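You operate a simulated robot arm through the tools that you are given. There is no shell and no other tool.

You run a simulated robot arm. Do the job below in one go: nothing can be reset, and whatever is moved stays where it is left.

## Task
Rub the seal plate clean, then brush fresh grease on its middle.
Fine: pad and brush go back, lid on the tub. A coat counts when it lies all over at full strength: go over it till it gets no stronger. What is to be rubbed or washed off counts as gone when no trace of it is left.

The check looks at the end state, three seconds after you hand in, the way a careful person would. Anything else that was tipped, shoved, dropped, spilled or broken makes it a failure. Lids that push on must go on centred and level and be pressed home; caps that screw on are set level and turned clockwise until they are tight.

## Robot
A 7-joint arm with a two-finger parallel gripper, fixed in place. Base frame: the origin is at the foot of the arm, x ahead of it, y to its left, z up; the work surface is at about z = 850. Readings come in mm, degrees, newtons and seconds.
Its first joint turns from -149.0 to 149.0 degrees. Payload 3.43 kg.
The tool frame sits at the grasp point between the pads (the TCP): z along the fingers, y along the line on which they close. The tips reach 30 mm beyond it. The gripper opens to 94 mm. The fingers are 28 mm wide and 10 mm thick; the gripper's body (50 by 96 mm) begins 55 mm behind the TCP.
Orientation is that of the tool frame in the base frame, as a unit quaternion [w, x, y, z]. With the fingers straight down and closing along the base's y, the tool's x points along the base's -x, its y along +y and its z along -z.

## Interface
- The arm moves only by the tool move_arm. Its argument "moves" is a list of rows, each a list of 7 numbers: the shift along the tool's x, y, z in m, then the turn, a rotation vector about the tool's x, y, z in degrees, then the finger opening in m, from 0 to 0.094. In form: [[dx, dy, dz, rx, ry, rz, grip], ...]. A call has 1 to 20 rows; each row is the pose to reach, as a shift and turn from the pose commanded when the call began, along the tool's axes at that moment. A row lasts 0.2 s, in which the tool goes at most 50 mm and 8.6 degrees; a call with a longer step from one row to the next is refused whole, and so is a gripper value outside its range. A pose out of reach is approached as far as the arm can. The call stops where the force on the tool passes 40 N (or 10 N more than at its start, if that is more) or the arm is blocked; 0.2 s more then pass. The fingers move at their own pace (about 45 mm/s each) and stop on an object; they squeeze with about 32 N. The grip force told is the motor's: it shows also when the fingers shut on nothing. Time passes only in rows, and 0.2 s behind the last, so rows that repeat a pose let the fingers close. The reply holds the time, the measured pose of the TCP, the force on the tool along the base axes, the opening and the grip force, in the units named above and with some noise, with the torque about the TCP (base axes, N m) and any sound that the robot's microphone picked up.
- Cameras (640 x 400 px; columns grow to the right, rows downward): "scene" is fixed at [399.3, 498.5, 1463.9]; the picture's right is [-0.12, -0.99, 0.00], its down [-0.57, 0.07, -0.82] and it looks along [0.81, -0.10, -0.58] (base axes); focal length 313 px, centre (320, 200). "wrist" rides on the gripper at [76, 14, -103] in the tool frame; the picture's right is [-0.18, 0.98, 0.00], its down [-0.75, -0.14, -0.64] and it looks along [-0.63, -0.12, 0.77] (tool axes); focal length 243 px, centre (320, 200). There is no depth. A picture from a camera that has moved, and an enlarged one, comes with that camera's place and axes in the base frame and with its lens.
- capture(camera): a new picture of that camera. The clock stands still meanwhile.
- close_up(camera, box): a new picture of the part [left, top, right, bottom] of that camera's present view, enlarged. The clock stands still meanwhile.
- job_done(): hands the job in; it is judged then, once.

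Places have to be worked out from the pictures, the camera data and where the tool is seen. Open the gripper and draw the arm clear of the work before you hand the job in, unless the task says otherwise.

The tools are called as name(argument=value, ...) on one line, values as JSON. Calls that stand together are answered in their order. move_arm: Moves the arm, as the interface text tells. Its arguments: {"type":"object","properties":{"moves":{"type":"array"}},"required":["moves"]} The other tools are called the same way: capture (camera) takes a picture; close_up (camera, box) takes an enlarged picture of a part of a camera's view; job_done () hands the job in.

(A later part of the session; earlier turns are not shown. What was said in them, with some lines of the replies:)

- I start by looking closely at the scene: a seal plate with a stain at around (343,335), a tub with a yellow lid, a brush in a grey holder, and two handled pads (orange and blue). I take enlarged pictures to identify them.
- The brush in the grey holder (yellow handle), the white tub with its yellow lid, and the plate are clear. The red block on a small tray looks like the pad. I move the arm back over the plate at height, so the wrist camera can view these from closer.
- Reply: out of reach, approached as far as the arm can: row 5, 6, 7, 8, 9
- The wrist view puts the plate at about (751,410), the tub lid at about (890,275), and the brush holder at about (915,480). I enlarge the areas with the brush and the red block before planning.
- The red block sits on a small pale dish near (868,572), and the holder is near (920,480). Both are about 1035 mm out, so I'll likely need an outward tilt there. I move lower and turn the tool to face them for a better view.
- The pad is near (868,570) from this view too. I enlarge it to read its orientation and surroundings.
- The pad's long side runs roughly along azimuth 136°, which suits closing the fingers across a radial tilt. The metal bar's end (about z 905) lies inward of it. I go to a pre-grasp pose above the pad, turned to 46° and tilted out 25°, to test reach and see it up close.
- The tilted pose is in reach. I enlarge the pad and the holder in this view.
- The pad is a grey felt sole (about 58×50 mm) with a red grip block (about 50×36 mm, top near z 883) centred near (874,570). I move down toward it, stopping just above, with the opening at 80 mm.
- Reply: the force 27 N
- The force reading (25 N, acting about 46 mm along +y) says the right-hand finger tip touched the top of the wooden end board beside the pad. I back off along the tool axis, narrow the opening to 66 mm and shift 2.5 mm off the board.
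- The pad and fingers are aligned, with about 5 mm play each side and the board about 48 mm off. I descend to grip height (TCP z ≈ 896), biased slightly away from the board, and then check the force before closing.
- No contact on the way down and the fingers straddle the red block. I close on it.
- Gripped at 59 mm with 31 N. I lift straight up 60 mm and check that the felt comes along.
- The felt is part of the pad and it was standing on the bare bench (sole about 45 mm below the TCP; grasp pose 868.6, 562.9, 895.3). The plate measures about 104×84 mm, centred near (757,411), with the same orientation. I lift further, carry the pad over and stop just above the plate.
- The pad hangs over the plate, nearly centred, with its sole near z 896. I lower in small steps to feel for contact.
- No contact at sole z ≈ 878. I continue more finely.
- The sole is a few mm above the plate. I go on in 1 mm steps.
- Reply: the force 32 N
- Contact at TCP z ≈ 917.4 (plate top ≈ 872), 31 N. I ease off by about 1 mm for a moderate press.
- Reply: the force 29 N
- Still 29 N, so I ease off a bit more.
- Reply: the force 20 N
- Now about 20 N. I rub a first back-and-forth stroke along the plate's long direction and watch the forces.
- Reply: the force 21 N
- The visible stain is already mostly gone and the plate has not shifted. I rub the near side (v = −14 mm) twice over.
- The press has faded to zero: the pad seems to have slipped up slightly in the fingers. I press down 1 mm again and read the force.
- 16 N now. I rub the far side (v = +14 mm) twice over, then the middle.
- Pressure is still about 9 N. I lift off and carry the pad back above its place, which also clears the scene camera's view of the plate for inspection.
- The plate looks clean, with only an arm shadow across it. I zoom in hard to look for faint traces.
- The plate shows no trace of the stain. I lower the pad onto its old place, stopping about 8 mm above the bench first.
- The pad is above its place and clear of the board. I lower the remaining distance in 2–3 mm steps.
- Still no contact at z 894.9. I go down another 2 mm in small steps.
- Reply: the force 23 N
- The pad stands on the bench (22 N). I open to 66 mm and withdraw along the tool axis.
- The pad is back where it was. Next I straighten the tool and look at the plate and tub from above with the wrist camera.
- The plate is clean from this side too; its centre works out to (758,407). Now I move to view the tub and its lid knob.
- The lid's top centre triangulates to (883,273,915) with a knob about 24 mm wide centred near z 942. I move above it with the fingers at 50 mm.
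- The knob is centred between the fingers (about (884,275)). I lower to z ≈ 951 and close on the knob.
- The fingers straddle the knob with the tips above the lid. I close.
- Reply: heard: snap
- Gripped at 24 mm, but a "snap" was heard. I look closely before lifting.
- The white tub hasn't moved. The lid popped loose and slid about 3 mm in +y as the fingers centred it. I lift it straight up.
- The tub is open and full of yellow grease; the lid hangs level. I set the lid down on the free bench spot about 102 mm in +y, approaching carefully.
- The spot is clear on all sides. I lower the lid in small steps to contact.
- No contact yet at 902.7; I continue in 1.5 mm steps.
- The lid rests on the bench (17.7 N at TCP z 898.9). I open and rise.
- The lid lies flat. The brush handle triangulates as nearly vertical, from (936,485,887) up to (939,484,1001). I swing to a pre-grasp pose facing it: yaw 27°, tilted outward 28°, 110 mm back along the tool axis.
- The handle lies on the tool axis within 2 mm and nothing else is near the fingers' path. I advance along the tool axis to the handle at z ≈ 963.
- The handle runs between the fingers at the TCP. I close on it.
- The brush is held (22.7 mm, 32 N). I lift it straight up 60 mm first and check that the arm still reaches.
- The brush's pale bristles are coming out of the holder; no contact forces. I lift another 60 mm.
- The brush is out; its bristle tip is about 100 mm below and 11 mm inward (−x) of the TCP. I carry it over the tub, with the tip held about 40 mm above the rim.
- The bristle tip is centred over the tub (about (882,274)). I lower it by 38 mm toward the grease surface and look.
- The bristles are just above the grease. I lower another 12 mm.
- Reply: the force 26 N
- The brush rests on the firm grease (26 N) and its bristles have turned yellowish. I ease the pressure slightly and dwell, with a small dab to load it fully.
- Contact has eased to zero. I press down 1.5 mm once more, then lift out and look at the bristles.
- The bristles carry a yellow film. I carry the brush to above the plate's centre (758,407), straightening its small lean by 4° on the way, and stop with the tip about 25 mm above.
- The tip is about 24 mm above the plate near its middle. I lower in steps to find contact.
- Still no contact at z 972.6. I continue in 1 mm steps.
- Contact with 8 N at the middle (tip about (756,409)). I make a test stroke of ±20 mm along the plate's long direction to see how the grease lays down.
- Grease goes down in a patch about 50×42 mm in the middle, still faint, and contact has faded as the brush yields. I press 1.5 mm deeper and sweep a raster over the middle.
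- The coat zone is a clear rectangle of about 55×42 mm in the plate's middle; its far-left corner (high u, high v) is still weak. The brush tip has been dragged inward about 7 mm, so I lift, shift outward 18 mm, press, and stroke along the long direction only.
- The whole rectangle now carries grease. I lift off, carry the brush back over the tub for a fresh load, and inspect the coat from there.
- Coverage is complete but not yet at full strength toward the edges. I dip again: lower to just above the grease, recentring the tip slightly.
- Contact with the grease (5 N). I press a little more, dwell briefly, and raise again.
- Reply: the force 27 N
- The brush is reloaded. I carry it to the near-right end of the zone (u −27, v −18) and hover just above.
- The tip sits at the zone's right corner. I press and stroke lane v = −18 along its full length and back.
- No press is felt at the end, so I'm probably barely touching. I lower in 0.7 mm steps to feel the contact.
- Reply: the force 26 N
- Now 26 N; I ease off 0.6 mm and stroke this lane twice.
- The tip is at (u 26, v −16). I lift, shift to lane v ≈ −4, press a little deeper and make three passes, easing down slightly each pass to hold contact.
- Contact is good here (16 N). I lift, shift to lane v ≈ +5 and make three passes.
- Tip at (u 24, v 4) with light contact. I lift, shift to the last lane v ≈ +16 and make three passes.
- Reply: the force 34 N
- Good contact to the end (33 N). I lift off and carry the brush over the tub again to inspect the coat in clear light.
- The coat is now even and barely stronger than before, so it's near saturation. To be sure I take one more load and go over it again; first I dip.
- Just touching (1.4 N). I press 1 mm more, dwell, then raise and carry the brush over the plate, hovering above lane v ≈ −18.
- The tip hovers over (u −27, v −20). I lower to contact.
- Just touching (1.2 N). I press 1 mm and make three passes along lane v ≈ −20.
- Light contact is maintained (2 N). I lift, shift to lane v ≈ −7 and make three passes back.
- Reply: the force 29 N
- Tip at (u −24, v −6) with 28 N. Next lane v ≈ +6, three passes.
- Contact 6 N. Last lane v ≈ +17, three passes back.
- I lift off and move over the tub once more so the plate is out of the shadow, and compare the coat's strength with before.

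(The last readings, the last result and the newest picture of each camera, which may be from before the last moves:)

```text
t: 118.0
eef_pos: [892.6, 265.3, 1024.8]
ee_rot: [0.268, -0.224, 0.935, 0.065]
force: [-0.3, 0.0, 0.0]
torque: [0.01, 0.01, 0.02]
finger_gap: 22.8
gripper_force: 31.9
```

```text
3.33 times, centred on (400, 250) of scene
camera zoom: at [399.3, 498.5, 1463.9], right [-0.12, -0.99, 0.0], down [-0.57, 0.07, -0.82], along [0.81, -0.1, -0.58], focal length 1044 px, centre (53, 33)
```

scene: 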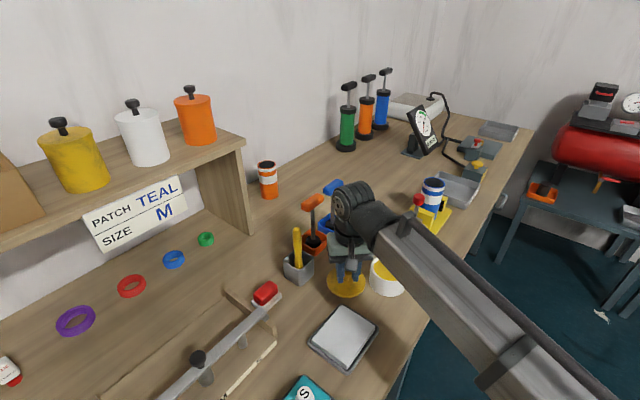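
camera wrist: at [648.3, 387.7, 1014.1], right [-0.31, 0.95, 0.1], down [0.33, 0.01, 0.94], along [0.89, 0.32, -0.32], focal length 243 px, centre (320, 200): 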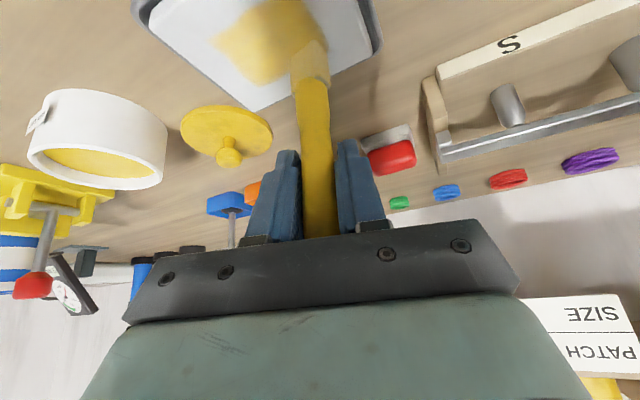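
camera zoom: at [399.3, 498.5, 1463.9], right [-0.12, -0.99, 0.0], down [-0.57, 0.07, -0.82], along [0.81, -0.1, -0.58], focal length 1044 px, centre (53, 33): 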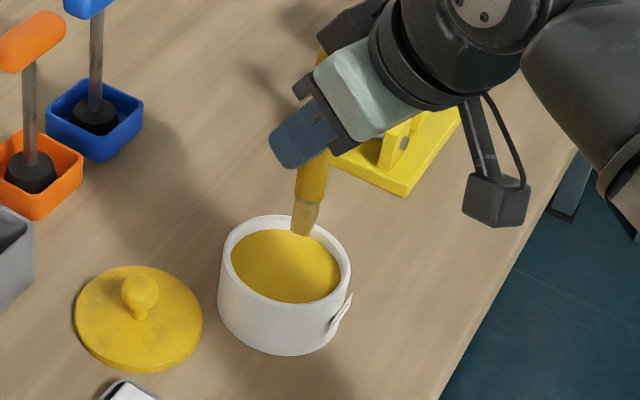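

The coat looks the same as after the previous load: even over the whole rectangle and no stronger, so it is saturated. Now I return the brush: I raise it and carry it above the holder (centre about (937,484), rim z ≈ 910), straightening it another 4°.

move_arm(moves=[[-0.0106, 0, -0.017, 0, 0, 0, 0.01], [-0.0303, 0.0281, -0.0047, 0, -0.7, 0, 0.01], [-0.0501, 0.0562, 0.0077, 0, -1.4, 0, 0.01], [-0.0698, 0.0844, 0.02, 0, -2, 0, 0.01], [-0.0895, 0.1125, 0.0323, 0, -2.7, 0, 0.01], [-0.1093, 0.1406, 0.0447, 0, -3.4, 0, 0.01], [-0.129, 0.1687, 0.057, 0, -4, 0, 0.01], [-0.129, 0.1687, 0.057, 0, -4, 0, 0.01]])

close_up(camera="scene", box=[250, 180, 370, 300])

capture(camera="wrist")

```text
t: 119.8
eef_pos: [944.6, 482.2, 1042.9]
ee_rot: [0.3, -0.221, 0.925, 0.072]
force: [-0.1, -0.2, -1.4]
torque: [0.02, -0.02, -0.02]
finger_gap: 22.6
gripper_force: 32.2
```

```text
3.33 times, centred on (310, 240) of scene
camera zoom: at [399.3, 498.5, 1463.9], right [-0.12, -0.99, 0.0], down [-0.57, 0.07, -0.82], along [0.81, -0.1, -0.58], focal length 1044 px, centre (353, 67)
```

zoom: 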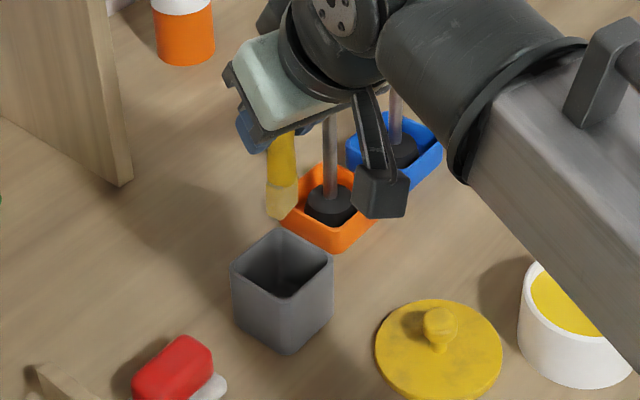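

```text
taken
camera wrist: at [829.5, 440.3, 1082.2], right [-0.31, 0.94, 0.11], down [0.27, -0.02, 0.96], along [0.91, 0.33, -0.25], focal length 243 px, centre (320, 200)
```

wrist: 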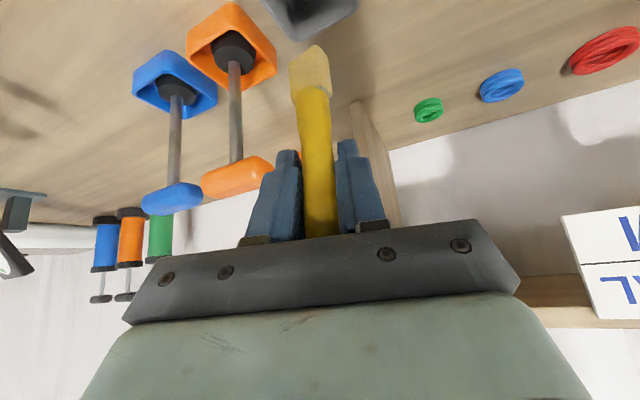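

The tip is right above the holder's middle (about (936,482), 50 mm over the rim). I lower it 60 mm so the bristles enter, then check.

move_arm(moves=[[0.0095, 0.0027, 0.0116, 0, 0, 0, 0.01], [0.0183, 0.0027, 0.0238, 0, 0, 0, 0.01], [0.0272, 0.0027, 0.0359, 0, 0, 0, 0.01], [0.036, 0.0027, 0.048, 0, 0, 0, 0.01], [0.036, 0.0027, 0.048, 0, 0, 0, 0.01]])

close_up(camera="scene", box=[250, 180, 370, 300])

capture(camera="wrist")

```text
t: 121.0
eef_pos: [939.9, 483.8, 985.5]
ee_rot: [0.301, -0.222, 0.925, 0.072]
force: [-0.1, -0.4, -0.6]
torque: [-0.03, -0.03, -0.03]
finger_gap: 22.9
gripper_force: 32.1
```

```text
3.33 times, centred on (310, 240) of scene
camera zoom: at [399.3, 498.5, 1463.9], right [-0.12, -0.99, 0.0], down [-0.57, 0.07, -0.82], along [0.81, -0.1, -0.58], focal length 1044 px, centre (353, 67)
```

zoom: 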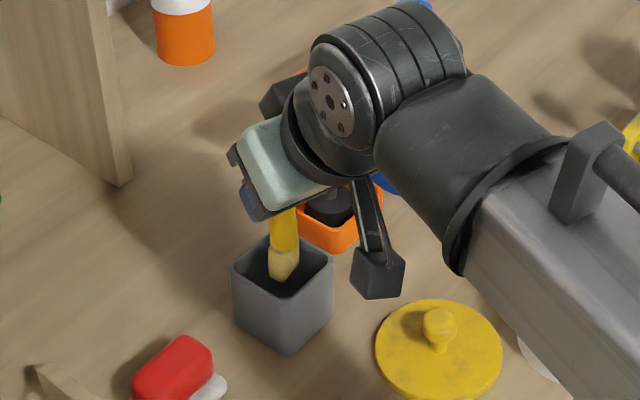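

```text
taken
camera wrist: at [826.4, 441.6, 1023.4], right [-0.31, 0.94, 0.11], down [0.27, -0.02, 0.96], along [0.91, 0.33, -0.25], focal length 243 px, centre (320, 200)
```

wrist: 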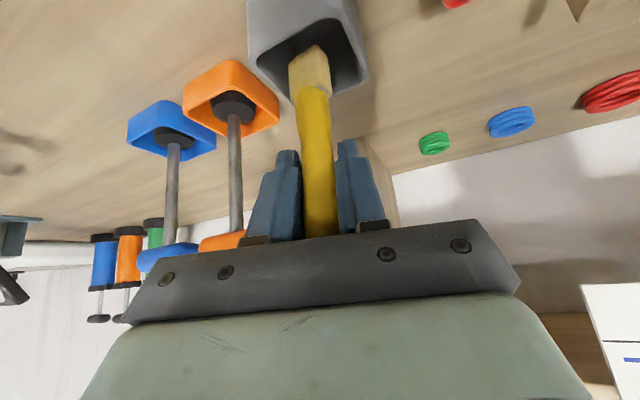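

The bristles are inside the opening. I lower another 28 mm, then feel for the bottom.

move_arm(moves=[[0.0059, 0, 0.0081, 0, 0, 0, 0.01], [0.0118, 0, 0.0162, 0, 0, 0, 0.01], [0.0165, 0, 0.0227, 0, 0, 0, 0.01], [0.0165, 0, 0.0227, 0, 0, 0, 0.01]])

move_arm(moves=[[0.0012, 0, 0.0016, 0, 0, 0, 0.01], [0.0024, 0, 0.0032, 0, 0, 0, 0.01], [0.0035, 0, 0.0049, 0, 0, 0, 0.01]])

close_up(camera="scene", box=[250, 180, 370, 300])

capture(camera="wrist")

```text
t: 122.0
eef_pos: [941.0, 484.7, 957.3]
ee_rot: [0.3, -0.222, 0.925, 0.071]
force: [-0.3, -0.2, -0.1]
torque: [0.01, -0.01, -0.02]
finger_gap: 22.9
gripper_force: 32.2
```

```text
t: 122.8
eef_pos: [941.4, 483.6, 950.8]
ee_rot: [0.301, -0.221, 0.925, 0.072]
force: [0.9, -0.6, -0.7]
torque: [-0.02, 0.01, -0.01]
finger_gap: 22.8
gripper_force: 32.3
```

```text
3.33 times, centred on (310, 240) of scene
camera zoom: at [399.3, 498.5, 1463.9], right [-0.12, -0.99, 0.0], down [-0.57, 0.07, -0.82], along [0.81, -0.1, -0.58], focal length 1044 px, centre (353, 67)
```

zoom: 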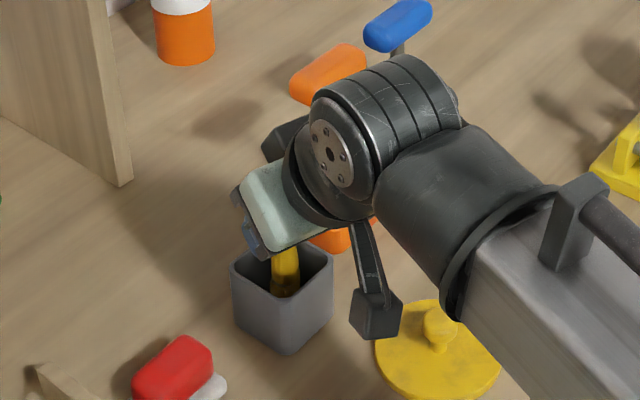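

```text
taken
camera wrist: at [827.0, 442.0, 988.8], right [-0.31, 0.94, 0.11], down [0.27, -0.02, 0.96], along [0.91, 0.33, -0.25], focal length 243 px, centre (320, 200)
```

wrist: 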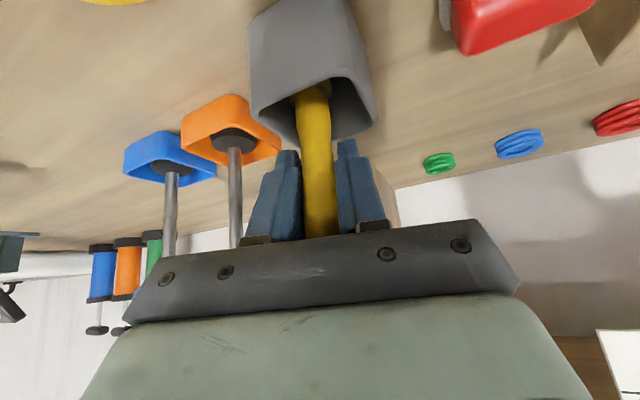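

No bottom contact yet (TCP 950.8, fingertips still above the rim). I go 4 mm further in small steps.

move_arm(moves=[[0.0008, 0, 0.0011, 0, 0, 0, 0.01], [0.0016, 0, 0.0022, 0, 0, 0, 0.01], [0.0024, 0, 0.0032, 0, 0, 0, 0.01]])

close_up(camera="wrist", box=[220, 60, 420, 200])

```text
t: 123.6
eef_pos: [941.5, 483.5, 945.9]
ee_rot: [0.3, -0.222, 0.925, 0.072]
force: [0.1, -0.3, 0.0]
torque: [-0.01, 0.01, 0.03]
finger_gap: 22.9
gripper_force: 31.8
```

```text
2.86 times, centred on (320, 130) of wrist
camera zoom: at [827.1, 442.2, 984.5], right [-0.31, 0.94, 0.11], down [0.27, -0.02, 0.96], along [0.91, 0.33, -0.25], focal length 693 px, centre (320, 400)
```

zoom: 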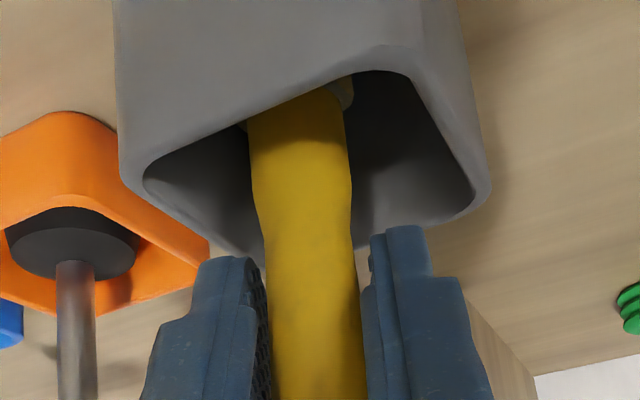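

Still free. I try 3 mm more, watching the force.

move_arm(moves=[[0.0006, 0, 0.0008, 0, 0, 0, 0.01], [0.0012, 0, 0.0016, 0, 0, 0, 0.01], [0.0018, 0, 0.0024, 0, 0, 0, 0.01]])

```text
t: 124.4
eef_pos: [940.5, 482.9, 943.1]
ee_rot: [0.301, -0.222, 0.925, 0.073]
force: [0.4, -0.5, 0.6]
torque: [-0.02, -0.01, 0.03]
finger_gap: 22.9
gripper_force: 31.8
```

The tip should be within a millimetre or two of the bottom. I open the fingers to 46 mm and withdraw along the tool axis.

move_arm(moves=[[0, 0, 0, 0, 0, 0, 0.03], [0, 0, 0, 0, 0, 0, 0.046], [0, 0, 0, 0, 0, 0, 0.046], [0, 0, -0.01, 0, 0, 0, 0.046], [0, 0, -0.03, 0, 0, 0, 0.046], [0, 0, -0.06, 0, 0, 0, 0.046], [0, 0, -0.1, 0, 0, 0, 0.046], [0, 0, -0.14, 0, 0, 0, 0.046], [0, 0, -0.14, 0, 0, 0, 0.046]])

close_up(camera="scene", box=[250, 180, 370, 300])

capture(camera="wrist")

```text
t: 126.4
eef_pos: [867.9, 445.9, 1056.9]
ee_rot: [0.301, -0.222, 0.925, 0.073]
force: [-0.3, 0.0, 0.6]
torque: [-0.02, -0.03, -0.02]
finger_gap: 45.9
gripper_force: 0.2
```

```text
3.33 times, centred on (310, 240) of scene
camera zoom: at [399.3, 498.5, 1463.9], right [-0.12, -0.99, 0.0], down [-0.57, 0.07, -0.82], along [0.81, -0.1, -0.58], focal length 1044 px, centre (353, 67)
```

zoom: 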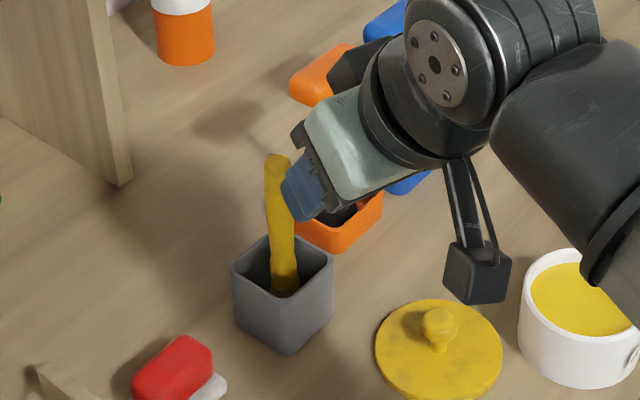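

```text
taken
camera wrist: at [754.1, 404.4, 1094.0], right [-0.31, 0.94, 0.11], down [0.27, -0.02, 0.96], along [0.91, 0.33, -0.25], focal length 243 px, centre (320, 200)
```

wrist: 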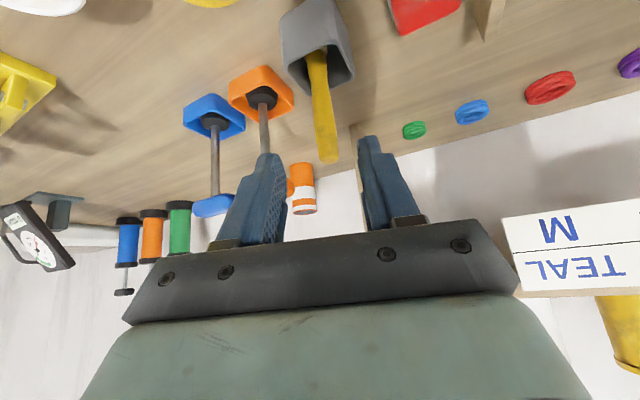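

The brush stands in its holder again. Now the lid: I straighten the tool and move above the lid's knob at (884,377).

move_arm(moves=[[0.0068, -0.0114, 0.0047, 1.41, 5.89, 4.35, 0.05], [0.0137, -0.0228, 0.0094, 2.83, 11.77, 8.7, 0.05], [0.0205, -0.0342, 0.0142, 4.24, 17.66, 13.05, 0.05], [0.0273, -0.0456, 0.0189, 5.65, 23.55, 17.4, 0.05], [0.0342, -0.057, 0.0236, 7.07, 29.43, 21.75, 0.05], [0.041, -0.0684, 0.0283, 8.48, 35.32, 26.1, 0.05], [0.041, -0.0684, 0.0283, 8.48, 35.32, 26.1, 0.05]])

capture(camera="wrist")

close_up(camera="wrist", box=[140, 40, 400, 200])

capture(camera="scene")

```text
t: 128.0
eef_pos: [883.3, 376.6, 1009.8]
ee_rot: [-0.001, 0.001, 1.0, 0.0]
force: [1.3, 0.2, -0.7]
torque: [0.01, -0.03, 0.03]
finger_gap: 49.9
gripper_force: 0.1
```

```text
taken
camera wrist: at [808.4, 392.3, 1112.7], right [0.19, 0.98, 0.0], down [0.75, -0.14, 0.64], along [0.63, -0.12, -0.77], focal length 243 px, centre (320, 200)
```

wrist: 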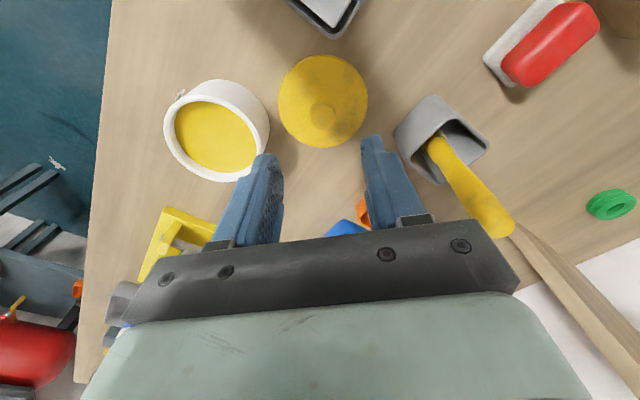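

```text
2.46 times, centred on (270, 120) of wrist
camera zoom: at [808.4, 392.3, 1112.7], right [0.19, 0.98, 0.0], down [0.75, -0.14, 0.64], along [0.63, -0.12, -0.77], focal length 597 px, centre (443, 397)
```

zoom: 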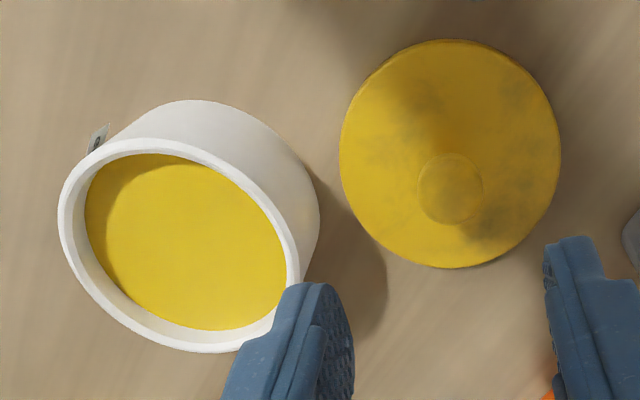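

```text
taken
```

scene: 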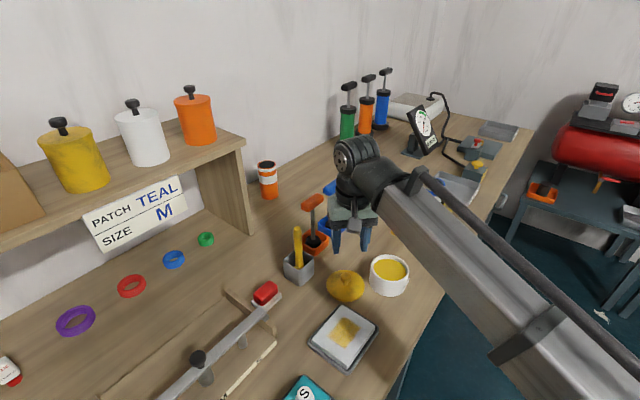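

The lid's knob is centred between the fingers. I descend to the same height at which I released it (TCP z ≈ 900).

move_arm(moves=[[-0.0009, 0.0008, 0.04, 0, 0, 0, 0.05], [-0.0009, 0.0008, 0.075, 0, 0, 0, 0.05], [-0.0009, 0.0008, 0.1, 0, 0, 0, 0.05], [-0.0009, 0.0008, 0.109, 0, 0, 0, 0.05], [-0.0009, 0.0008, 0.109, 0, 0, 0, 0.05]])

capture(camera="wrist")

```text
t: 129.2
eef_pos: [883.7, 378.5, 899.2]
ee_rot: [0.0, 0.001, 1.0, 0.0]
force: [0.6, 1.0, 0.4]
torque: [0.02, -0.02, 0.0]
finger_gap: 50.0
gripper_force: 0.1
```

```text
taken
camera wrist: at [809.0, 393.6, 1002.1], right [0.18, 0.98, 0.0], down [0.75, -0.14, 0.64], along [0.63, -0.12, -0.77], focal length 243 px, centre (320, 200)
```

wrist: 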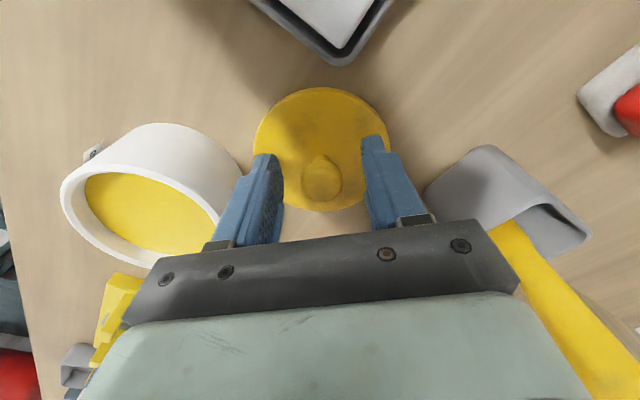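

The lid appears in the same position relative to the gripper as when I held it before. I close on the knob and lift straight up.

move_arm(moves=[[0, 0, 0, 0, 0, 0, 0.03], [0, 0, 0, 0, 0, 0, 0.015], [0, 0, 0, 0, 0, 0, 0.015], [0, 0, 0, 0, 0, 0, 0.015], [0, 0, -0.01, 0, 0, 0, 0.015], [0, 0, -0.05, 0, 0, 0, 0.015], [0, 0, -0.09, 0, 0, 0, 0.015], [0, 0, -0.121, 0, 0, 0, 0.015], [0, 0, -0.121, 0, 0, 0, 0.015]])

capture(camera="wrist")

close_up(camera="scene", box=[340, 190, 450, 300])

```text
t: 131.2
eef_pos: [881.6, 379.3, 1021.0]
ee_rot: [0.0, 0.0, 1.0, 0.0]
force: [0.5, -0.2, 0.9]
torque: [-0.01, -0.03, -0.01]
finger_gap: 24.2
gripper_force: 32.4
```

```text
taken
camera wrist: at [807.0, 394.0, 1124.7], right [0.18, 0.98, 0.0], down [0.75, -0.14, 0.64], along [0.63, -0.12, -0.77], focal length 243 px, centre (320, 200)
```

wrist: 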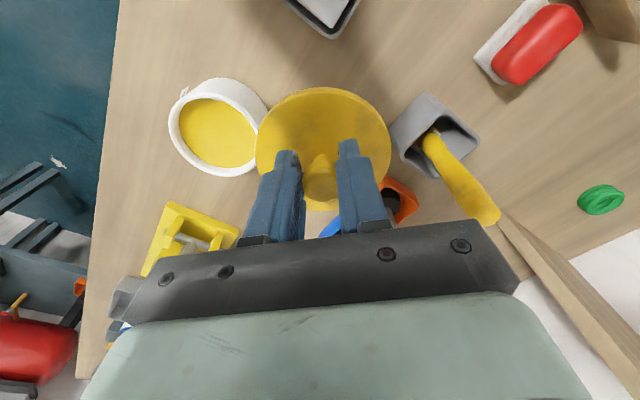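

```text
3.64 times, centred on (395, 245) of scene
camera zoom: at [399.3, 498.5, 1463.9], right [-0.12, -0.99, 0.0], down [-0.57, 0.07, -0.82], along [0.81, -0.1, -0.58], focal length 1139 px, centre (47, 36)
```

zoom: 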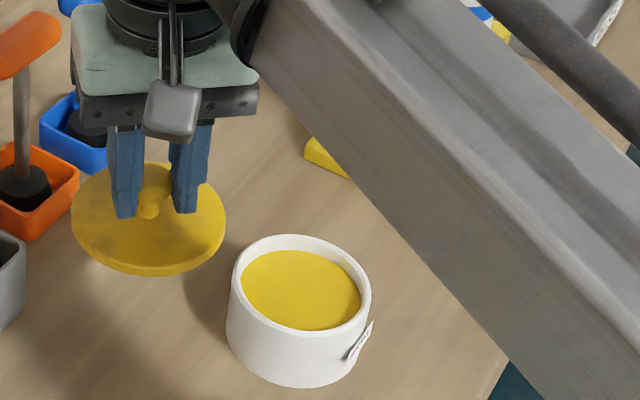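

The lid is held exactly as before (same outline in the wrist view). I carry it back over the tub, aiming 4 mm less in y than where I gripped it, since it had slid then, and hover 14 mm above its seat.

move_arm(moves=[[-0.0008, -0.0355, 0, 0, 0, 0, 0.015], [-0.0008, -0.071, 0, 0, 0, 0, 0.015], [-0.0008, -0.1065, 0, 0, 0, 0, 0.015], [-0.0008, -0.1065, 0.03, 0, 0, 0, 0.015], [-0.0008, -0.1065, 0.056, 0, 0, 0, 0.015], [-0.0008, -0.1065, 0.056, 0, 0, 0, 0.015]])

close_up(camera="scene", box=[350, 200, 450, 300])

capture(camera="wrist")

```text
t: 132.6
eef_pos: [885.2, 272.5, 965.7]
ee_rot: [0.001, 0.0, 1.0, 0.0]
force: [0.5, -0.1, -0.6]
torque: [-0.03, -0.03, -0.02]
finger_gap: 24.1
gripper_force: 31.6
```

```text
4.00 times, centred on (400, 250) of scene
camera zoom: at [399.3, 498.5, 1463.9], right [-0.12, -0.99, 0.0], down [-0.57, 0.07, -0.82], along [0.81, -0.1, -0.58], focal length 1253 px, centre (0, 0)
```

zoom: 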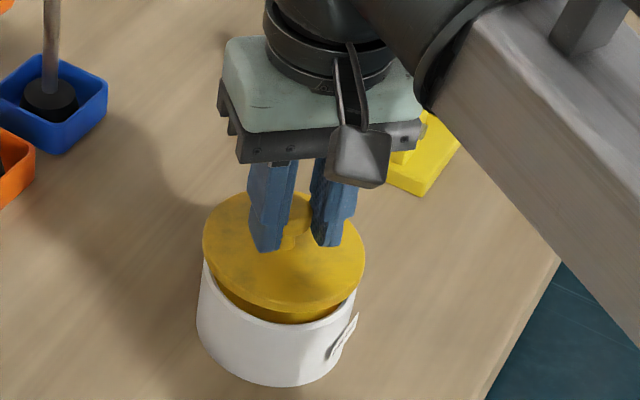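

```text
taken
camera wrist: at [810.0, 287.3, 1069.1], right [0.18, 0.98, 0.0], down [0.75, -0.14, 0.64], along [0.63, -0.12, -0.77], focal length 243 px, centre (320, 200)
```

wrist: 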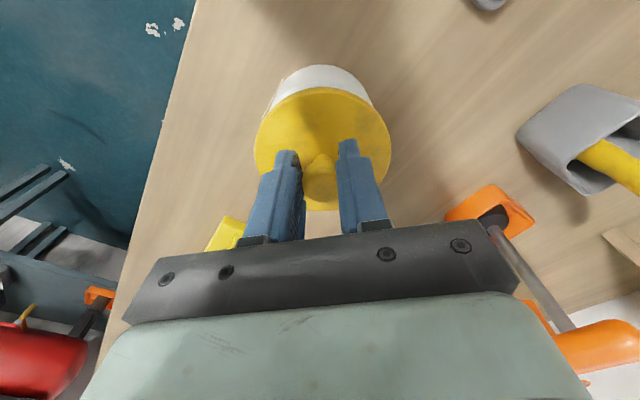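

Compared with my earlier pictures of the seated lid, the alignment is within about 1 mm. I lower it gently onto the rim.

move_arm(moves=[[0, -0.0005, 0.004, 0, 0, 0, 0.015], [0, -0.0005, 0.007, 0, 0, 0, 0.015], [0, -0.0005, 0.009, 0, 0, 0, 0.015], [0, -0.0005, 0.011, 0, 0, 0, 0.015], [0, -0.0005, 0.0125, 0, 0, 0, 0.015]])

close_up(camera="scene", box=[350, 200, 450, 300])

```text
t: 133.8
eef_pos: [885.6, 272.2, 953.5]
ee_rot: [0.0, 0.0, 1.0, -0.001]
force: [-0.3, 0.2, 0.2]
torque: [0.01, 0.02, -0.03]
finger_gap: 23.9
gripper_force: 31.5
```

```text
4.00 times, centred on (400, 250) of scene
camera zoom: at [399.3, 498.5, 1463.9], right [-0.12, -0.99, 0.0], down [-0.57, 0.07, -0.82], along [0.81, -0.1, -0.58], focal length 1253 px, centre (0, 0)
```

zoom: 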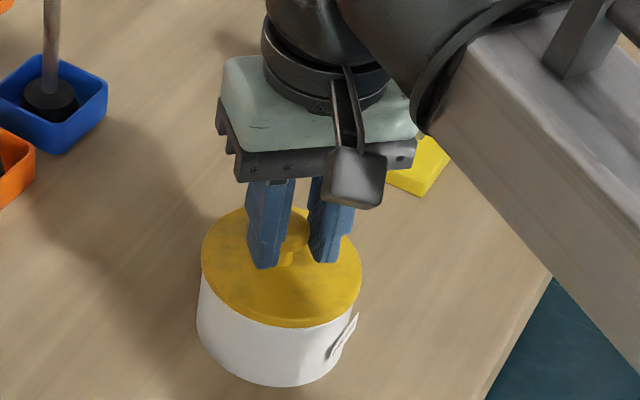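

The lid sits within a pixel of its original position. I press it down in 1 mm steps.

move_arm(moves=[[0, 0, 0.001, 0, 0, 0, 0.015], [0, 0, 0.002, 0, 0, 0, 0.015], [0, 0, 0.003, 0, 0, 0, 0.015], [0, 0, 0.004, 0, 0, 0, 0.015]])

```text
t: 134.8
eef_pos: [885.7, 271.9, 951.5]
ee_rot: [0.001, 0.0, 1.0, 0.001]
force: [-5.6, 0.6, 31.6]
torque: [0.0, -0.22, -0.01]
finger_gap: 24.1
gripper_force: 32.2
heard: snap
```

A "snap" at TCP z 951.5, the same height as when the lid was originally seated. I open the fingers and rise, then inspect.

move_arm(moves=[[0, 0, -0.002, 0, 0, 0, 0.03], [0, 0, -0.002, 0, 0, 0, 0.05], [0, 0, -0.002, 0, 0, 0, 0.05], [0, 0, -0.03, 0, 0, 0, 0.05], [0, 0, -0.07, 0, 0, 0, 0.05], [0.03, 0, -0.1, 0, 0, 0, 0.05], [0.07, 0, -0.12, 0, 0, 0, 0.05], [0.09, 0, -0.13, 0, 0, 0, 0.05], [0.09, 0, -0.13, 0, 0, 0, 0.05]])

close_up(camera="scene", box=[350, 220, 450, 310])

close_up(camera="wrist", box=[240, 60, 440, 220])

capture(camera="scene")

```text
t: 136.8
eef_pos: [795.5, 270.9, 1080.2]
ee_rot: [0.0, 0.0, 1.0, 0.0]
force: [-0.6, 0.1, -0.2]
torque: [0.02, -0.01, -0.01]
finger_gap: 49.9
gripper_force: 0.0
```

```text
4.44 times, centred on (400, 265) of scene
camera zoom: at [399.3, 498.5, 1463.9], right [-0.12, -0.99, 0.0], down [-0.57, 0.07, -0.82], along [0.81, -0.1, -0.58], focal length 1392 px, centre (-36, -89)
```

zoom: 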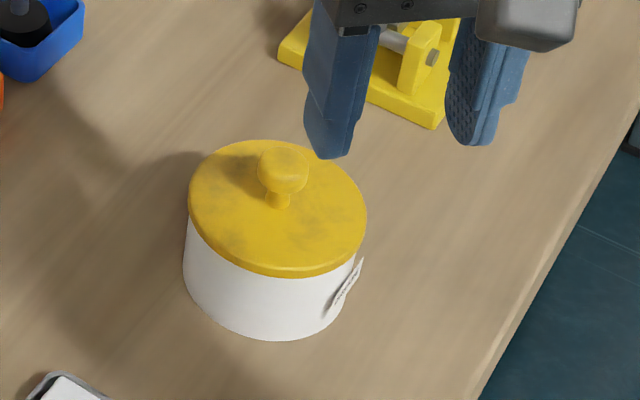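

```text
2.50 times, centred on (340, 140) of wrist
camera zoom: at [720.8, 286.4, 1183.5], right [0.18, 0.98, 0.0], down [0.75, -0.14, 0.64], along [0.63, -0.12, -0.77], focal length 606 px, centre (270, 350)
```

zoom: 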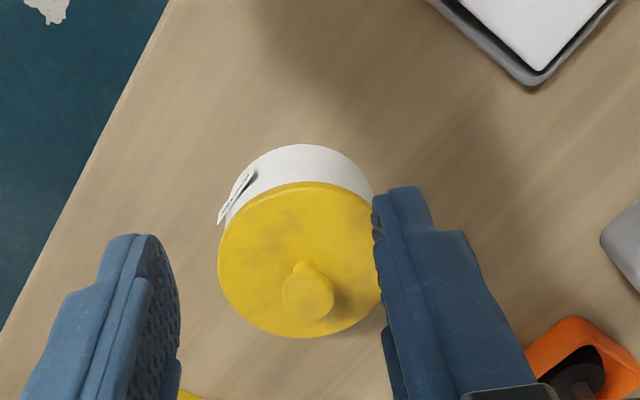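

```text
taken
```

scene: 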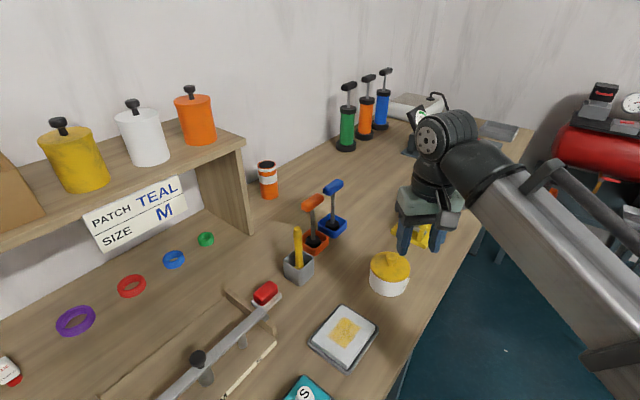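

The lid sits exactly as in the original picture. Finally I move over the plate for a close look at the coat with the wrist camera.

move_arm(moves=[[0.024, 0.03, 0.0075, 0, 0, 0, 0.07], [0.048, 0.06, 0.015, 0, 0, 0, 0.094], [0.072, 0.09, 0.0225, 0, 0, 0, 0.094], [0.095, 0.119, 0.03, 0, 0, 0, 0.094], [0.095, 0.119, 0.03, 0, 0, 0, 0.094]])

close_up(camera="wrist", box=[280, 60, 410, 190])

close_up(camera="scene", box=[310, 295, 385, 370])

close_up(camera="scene", box=[160, 210, 340, 400])

```text
t: 138.0
eef_pos: [699.3, 390.5, 1049.8]
ee_rot: [0.0, 0.0, 1.0, -0.001]
force: [-0.2, 0.2, -0.3]
torque: [-0.01, 0.04, 0.0]
finger_gap: 94.1
gripper_force: 0.0
```

```text
3.08 times, centred on (345, 125) of wrist
camera zoom: at [624.2, 405.5, 1152.1], right [0.18, 0.98, 0.0], down [0.75, -0.14, 0.64], along [0.63, -0.12, -0.77], focal length 746 px, centre (243, 431)
```

zoom: 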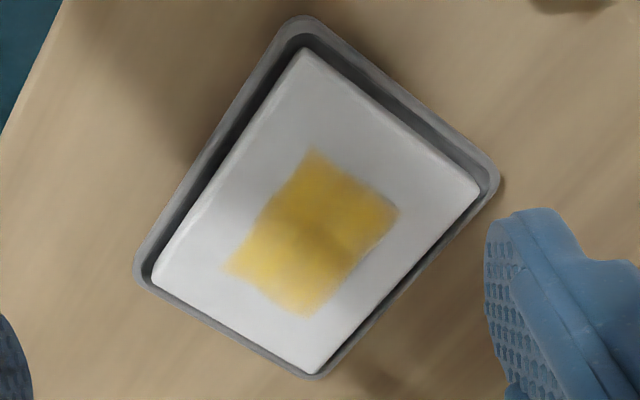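

```text
5.33 times, centred on (348, 332) of scene
camera zoom: at [399.3, 498.5, 1463.9], right [-0.12, -0.99, 0.0], down [-0.57, 0.07, -0.82], along [0.81, -0.1, -0.58], focal length 1670 px, centre (173, -507)
```

zoom: 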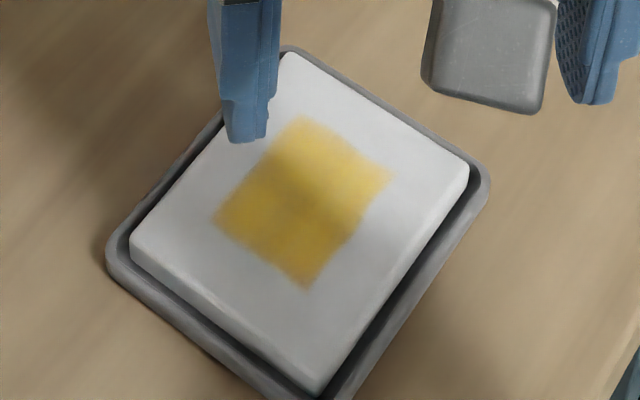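

```text
2.11 times, centred on (250, 305) of scene
camera zoom: at [399.3, 498.5, 1463.9], right [-0.12, -0.99, 0.0], down [-0.57, 0.07, -0.82], along [0.81, -0.1, -0.58], focal length 659 px, centre (467, -21)
```

zoom: 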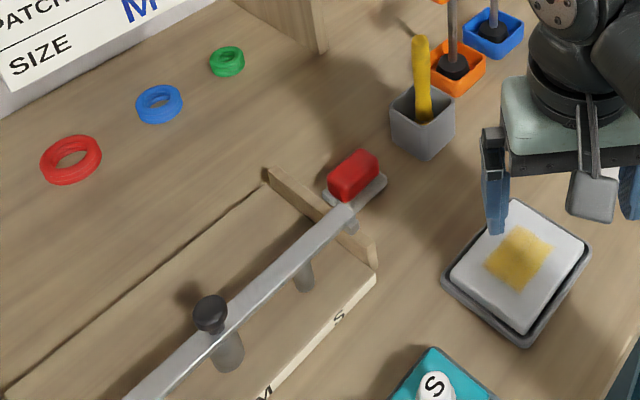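

Everything is in place: pad, brush, lid, other objects undisturbed. I take one last strongly enlarged look at the coat's corners.

close_up(camera="wrist", box=[320, 100, 385, 168])

close_up(camera="scene", box=[325, 312, 365, 352])

```text
5.88 times, centred on (352, 134) of wrist
camera zoom: at [624.2, 405.5, 1152.1], right [0.18, 0.98, 0.0], down [0.75, -0.14, 0.64], along [0.63, -0.12, -0.77], focal length 1427 px, centre (129, 588)
```

zoom: 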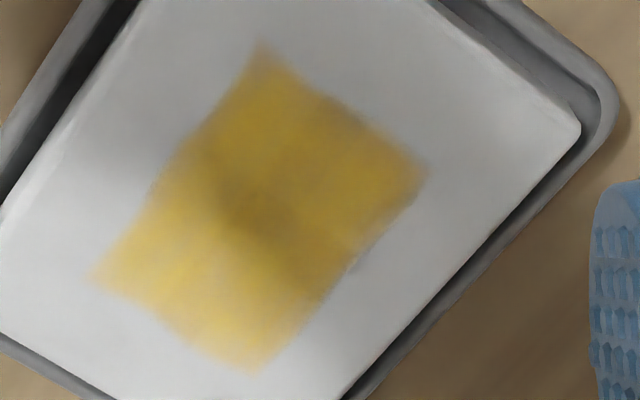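

```text
10.00 times, centred on (345, 332) of scene
camera zoom: at [399.3, 498.5, 1463.9], right [-0.12, -0.99, 0.0], down [-0.57, 0.07, -0.82], along [0.81, -0.1, -0.58], focal length 3132 px, centre (70, -1120)
```

zoom: 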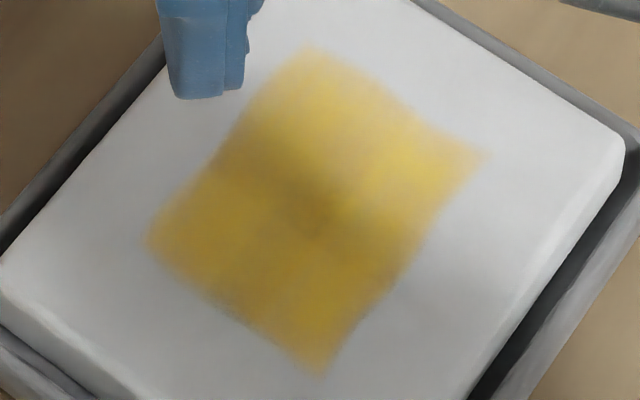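

The coat is even over the whole zone. I draw the arm clear, up and away from the work, before handing in.

move_arm(moves=[[-0.017, -0.03, -0.017, 0, 0, 0, 0.094], [-0.034, -0.06, -0.034, 0, 0, 0, 0.094], [-0.051, -0.09, -0.051, 0, 0, 0, 0.094], [-0.068, -0.12, -0.068, 0, 0, 0, 0.094], [-0.085, -0.15, -0.085, 0, 0, 0, 0.094], [-0.101, -0.19, -0.1, 0, 0, 0, 0.094], [-0.101, -0.19, -0.1, 0, 0, 0, 0.094]])

capture(camera="scene")

close_up(camera="scene", box=[310, 295, 385, 370])

```text
t: 139.6
eef_pos: [802.6, 200.7, 1151.1]
ee_rot: [0.0, 0.0, 1.0, 0.0]
force: [-0.8, 0.1, -0.4]
torque: [0.0, 0.0, -0.01]
finger_gap: 94.1
gripper_force: 0.1
```

```text
taken
```

scene: 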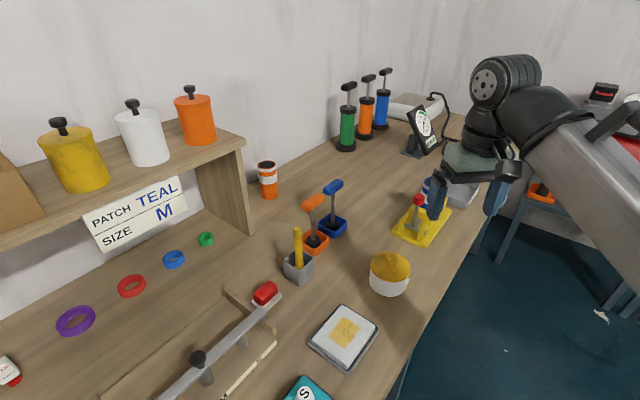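

```text
5.33 times, centred on (348, 332) of scene
camera zoom: at [399.3, 498.5, 1463.9], right [-0.12, -0.99, 0.0], down [-0.57, 0.07, -0.82], along [0.81, -0.1, -0.58], focal length 1670 px, centre (173, -507)
```

zoom: 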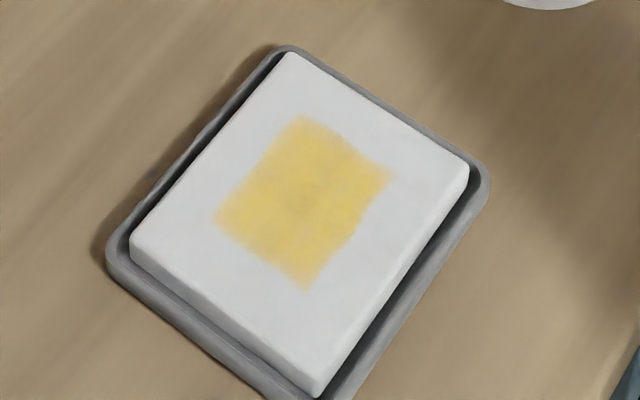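

The final picture shows the plate clean with an even grease coat in its middle. The pad is back beside the board, the brush is in its holder, and the lid is snapped on the tub. The gripper is open and clear, so I hand in.

job_done()

```text
The job is handed in.
```

I rubbed the seal plate clean and brushed fresh grease on its middle, then handed the job in. I have no result from the check yet.

- **Plate:** No trace of the old stain shows in close-ups from either camera.
- **Grease:** The coat covers a rectangle of about 58 × 44 mm in the middle of the plate. I loaded the brush three times. The last full go-over made it look no stronger, so I took it as full strength.
- **Pad and brush:** The pad is back in its place on the bench, beside the wooden board. The brush stands in its grey holder.
- **Lid:** It is back on the tub and snapped when pressed down. It sits as it did in the first pictures.

Early on, one finger pressed the top of that wooden board with about 25 N while I was reaching for the pad. I backed off straight away, and later pictures show no sign that the board or anything on it moved.
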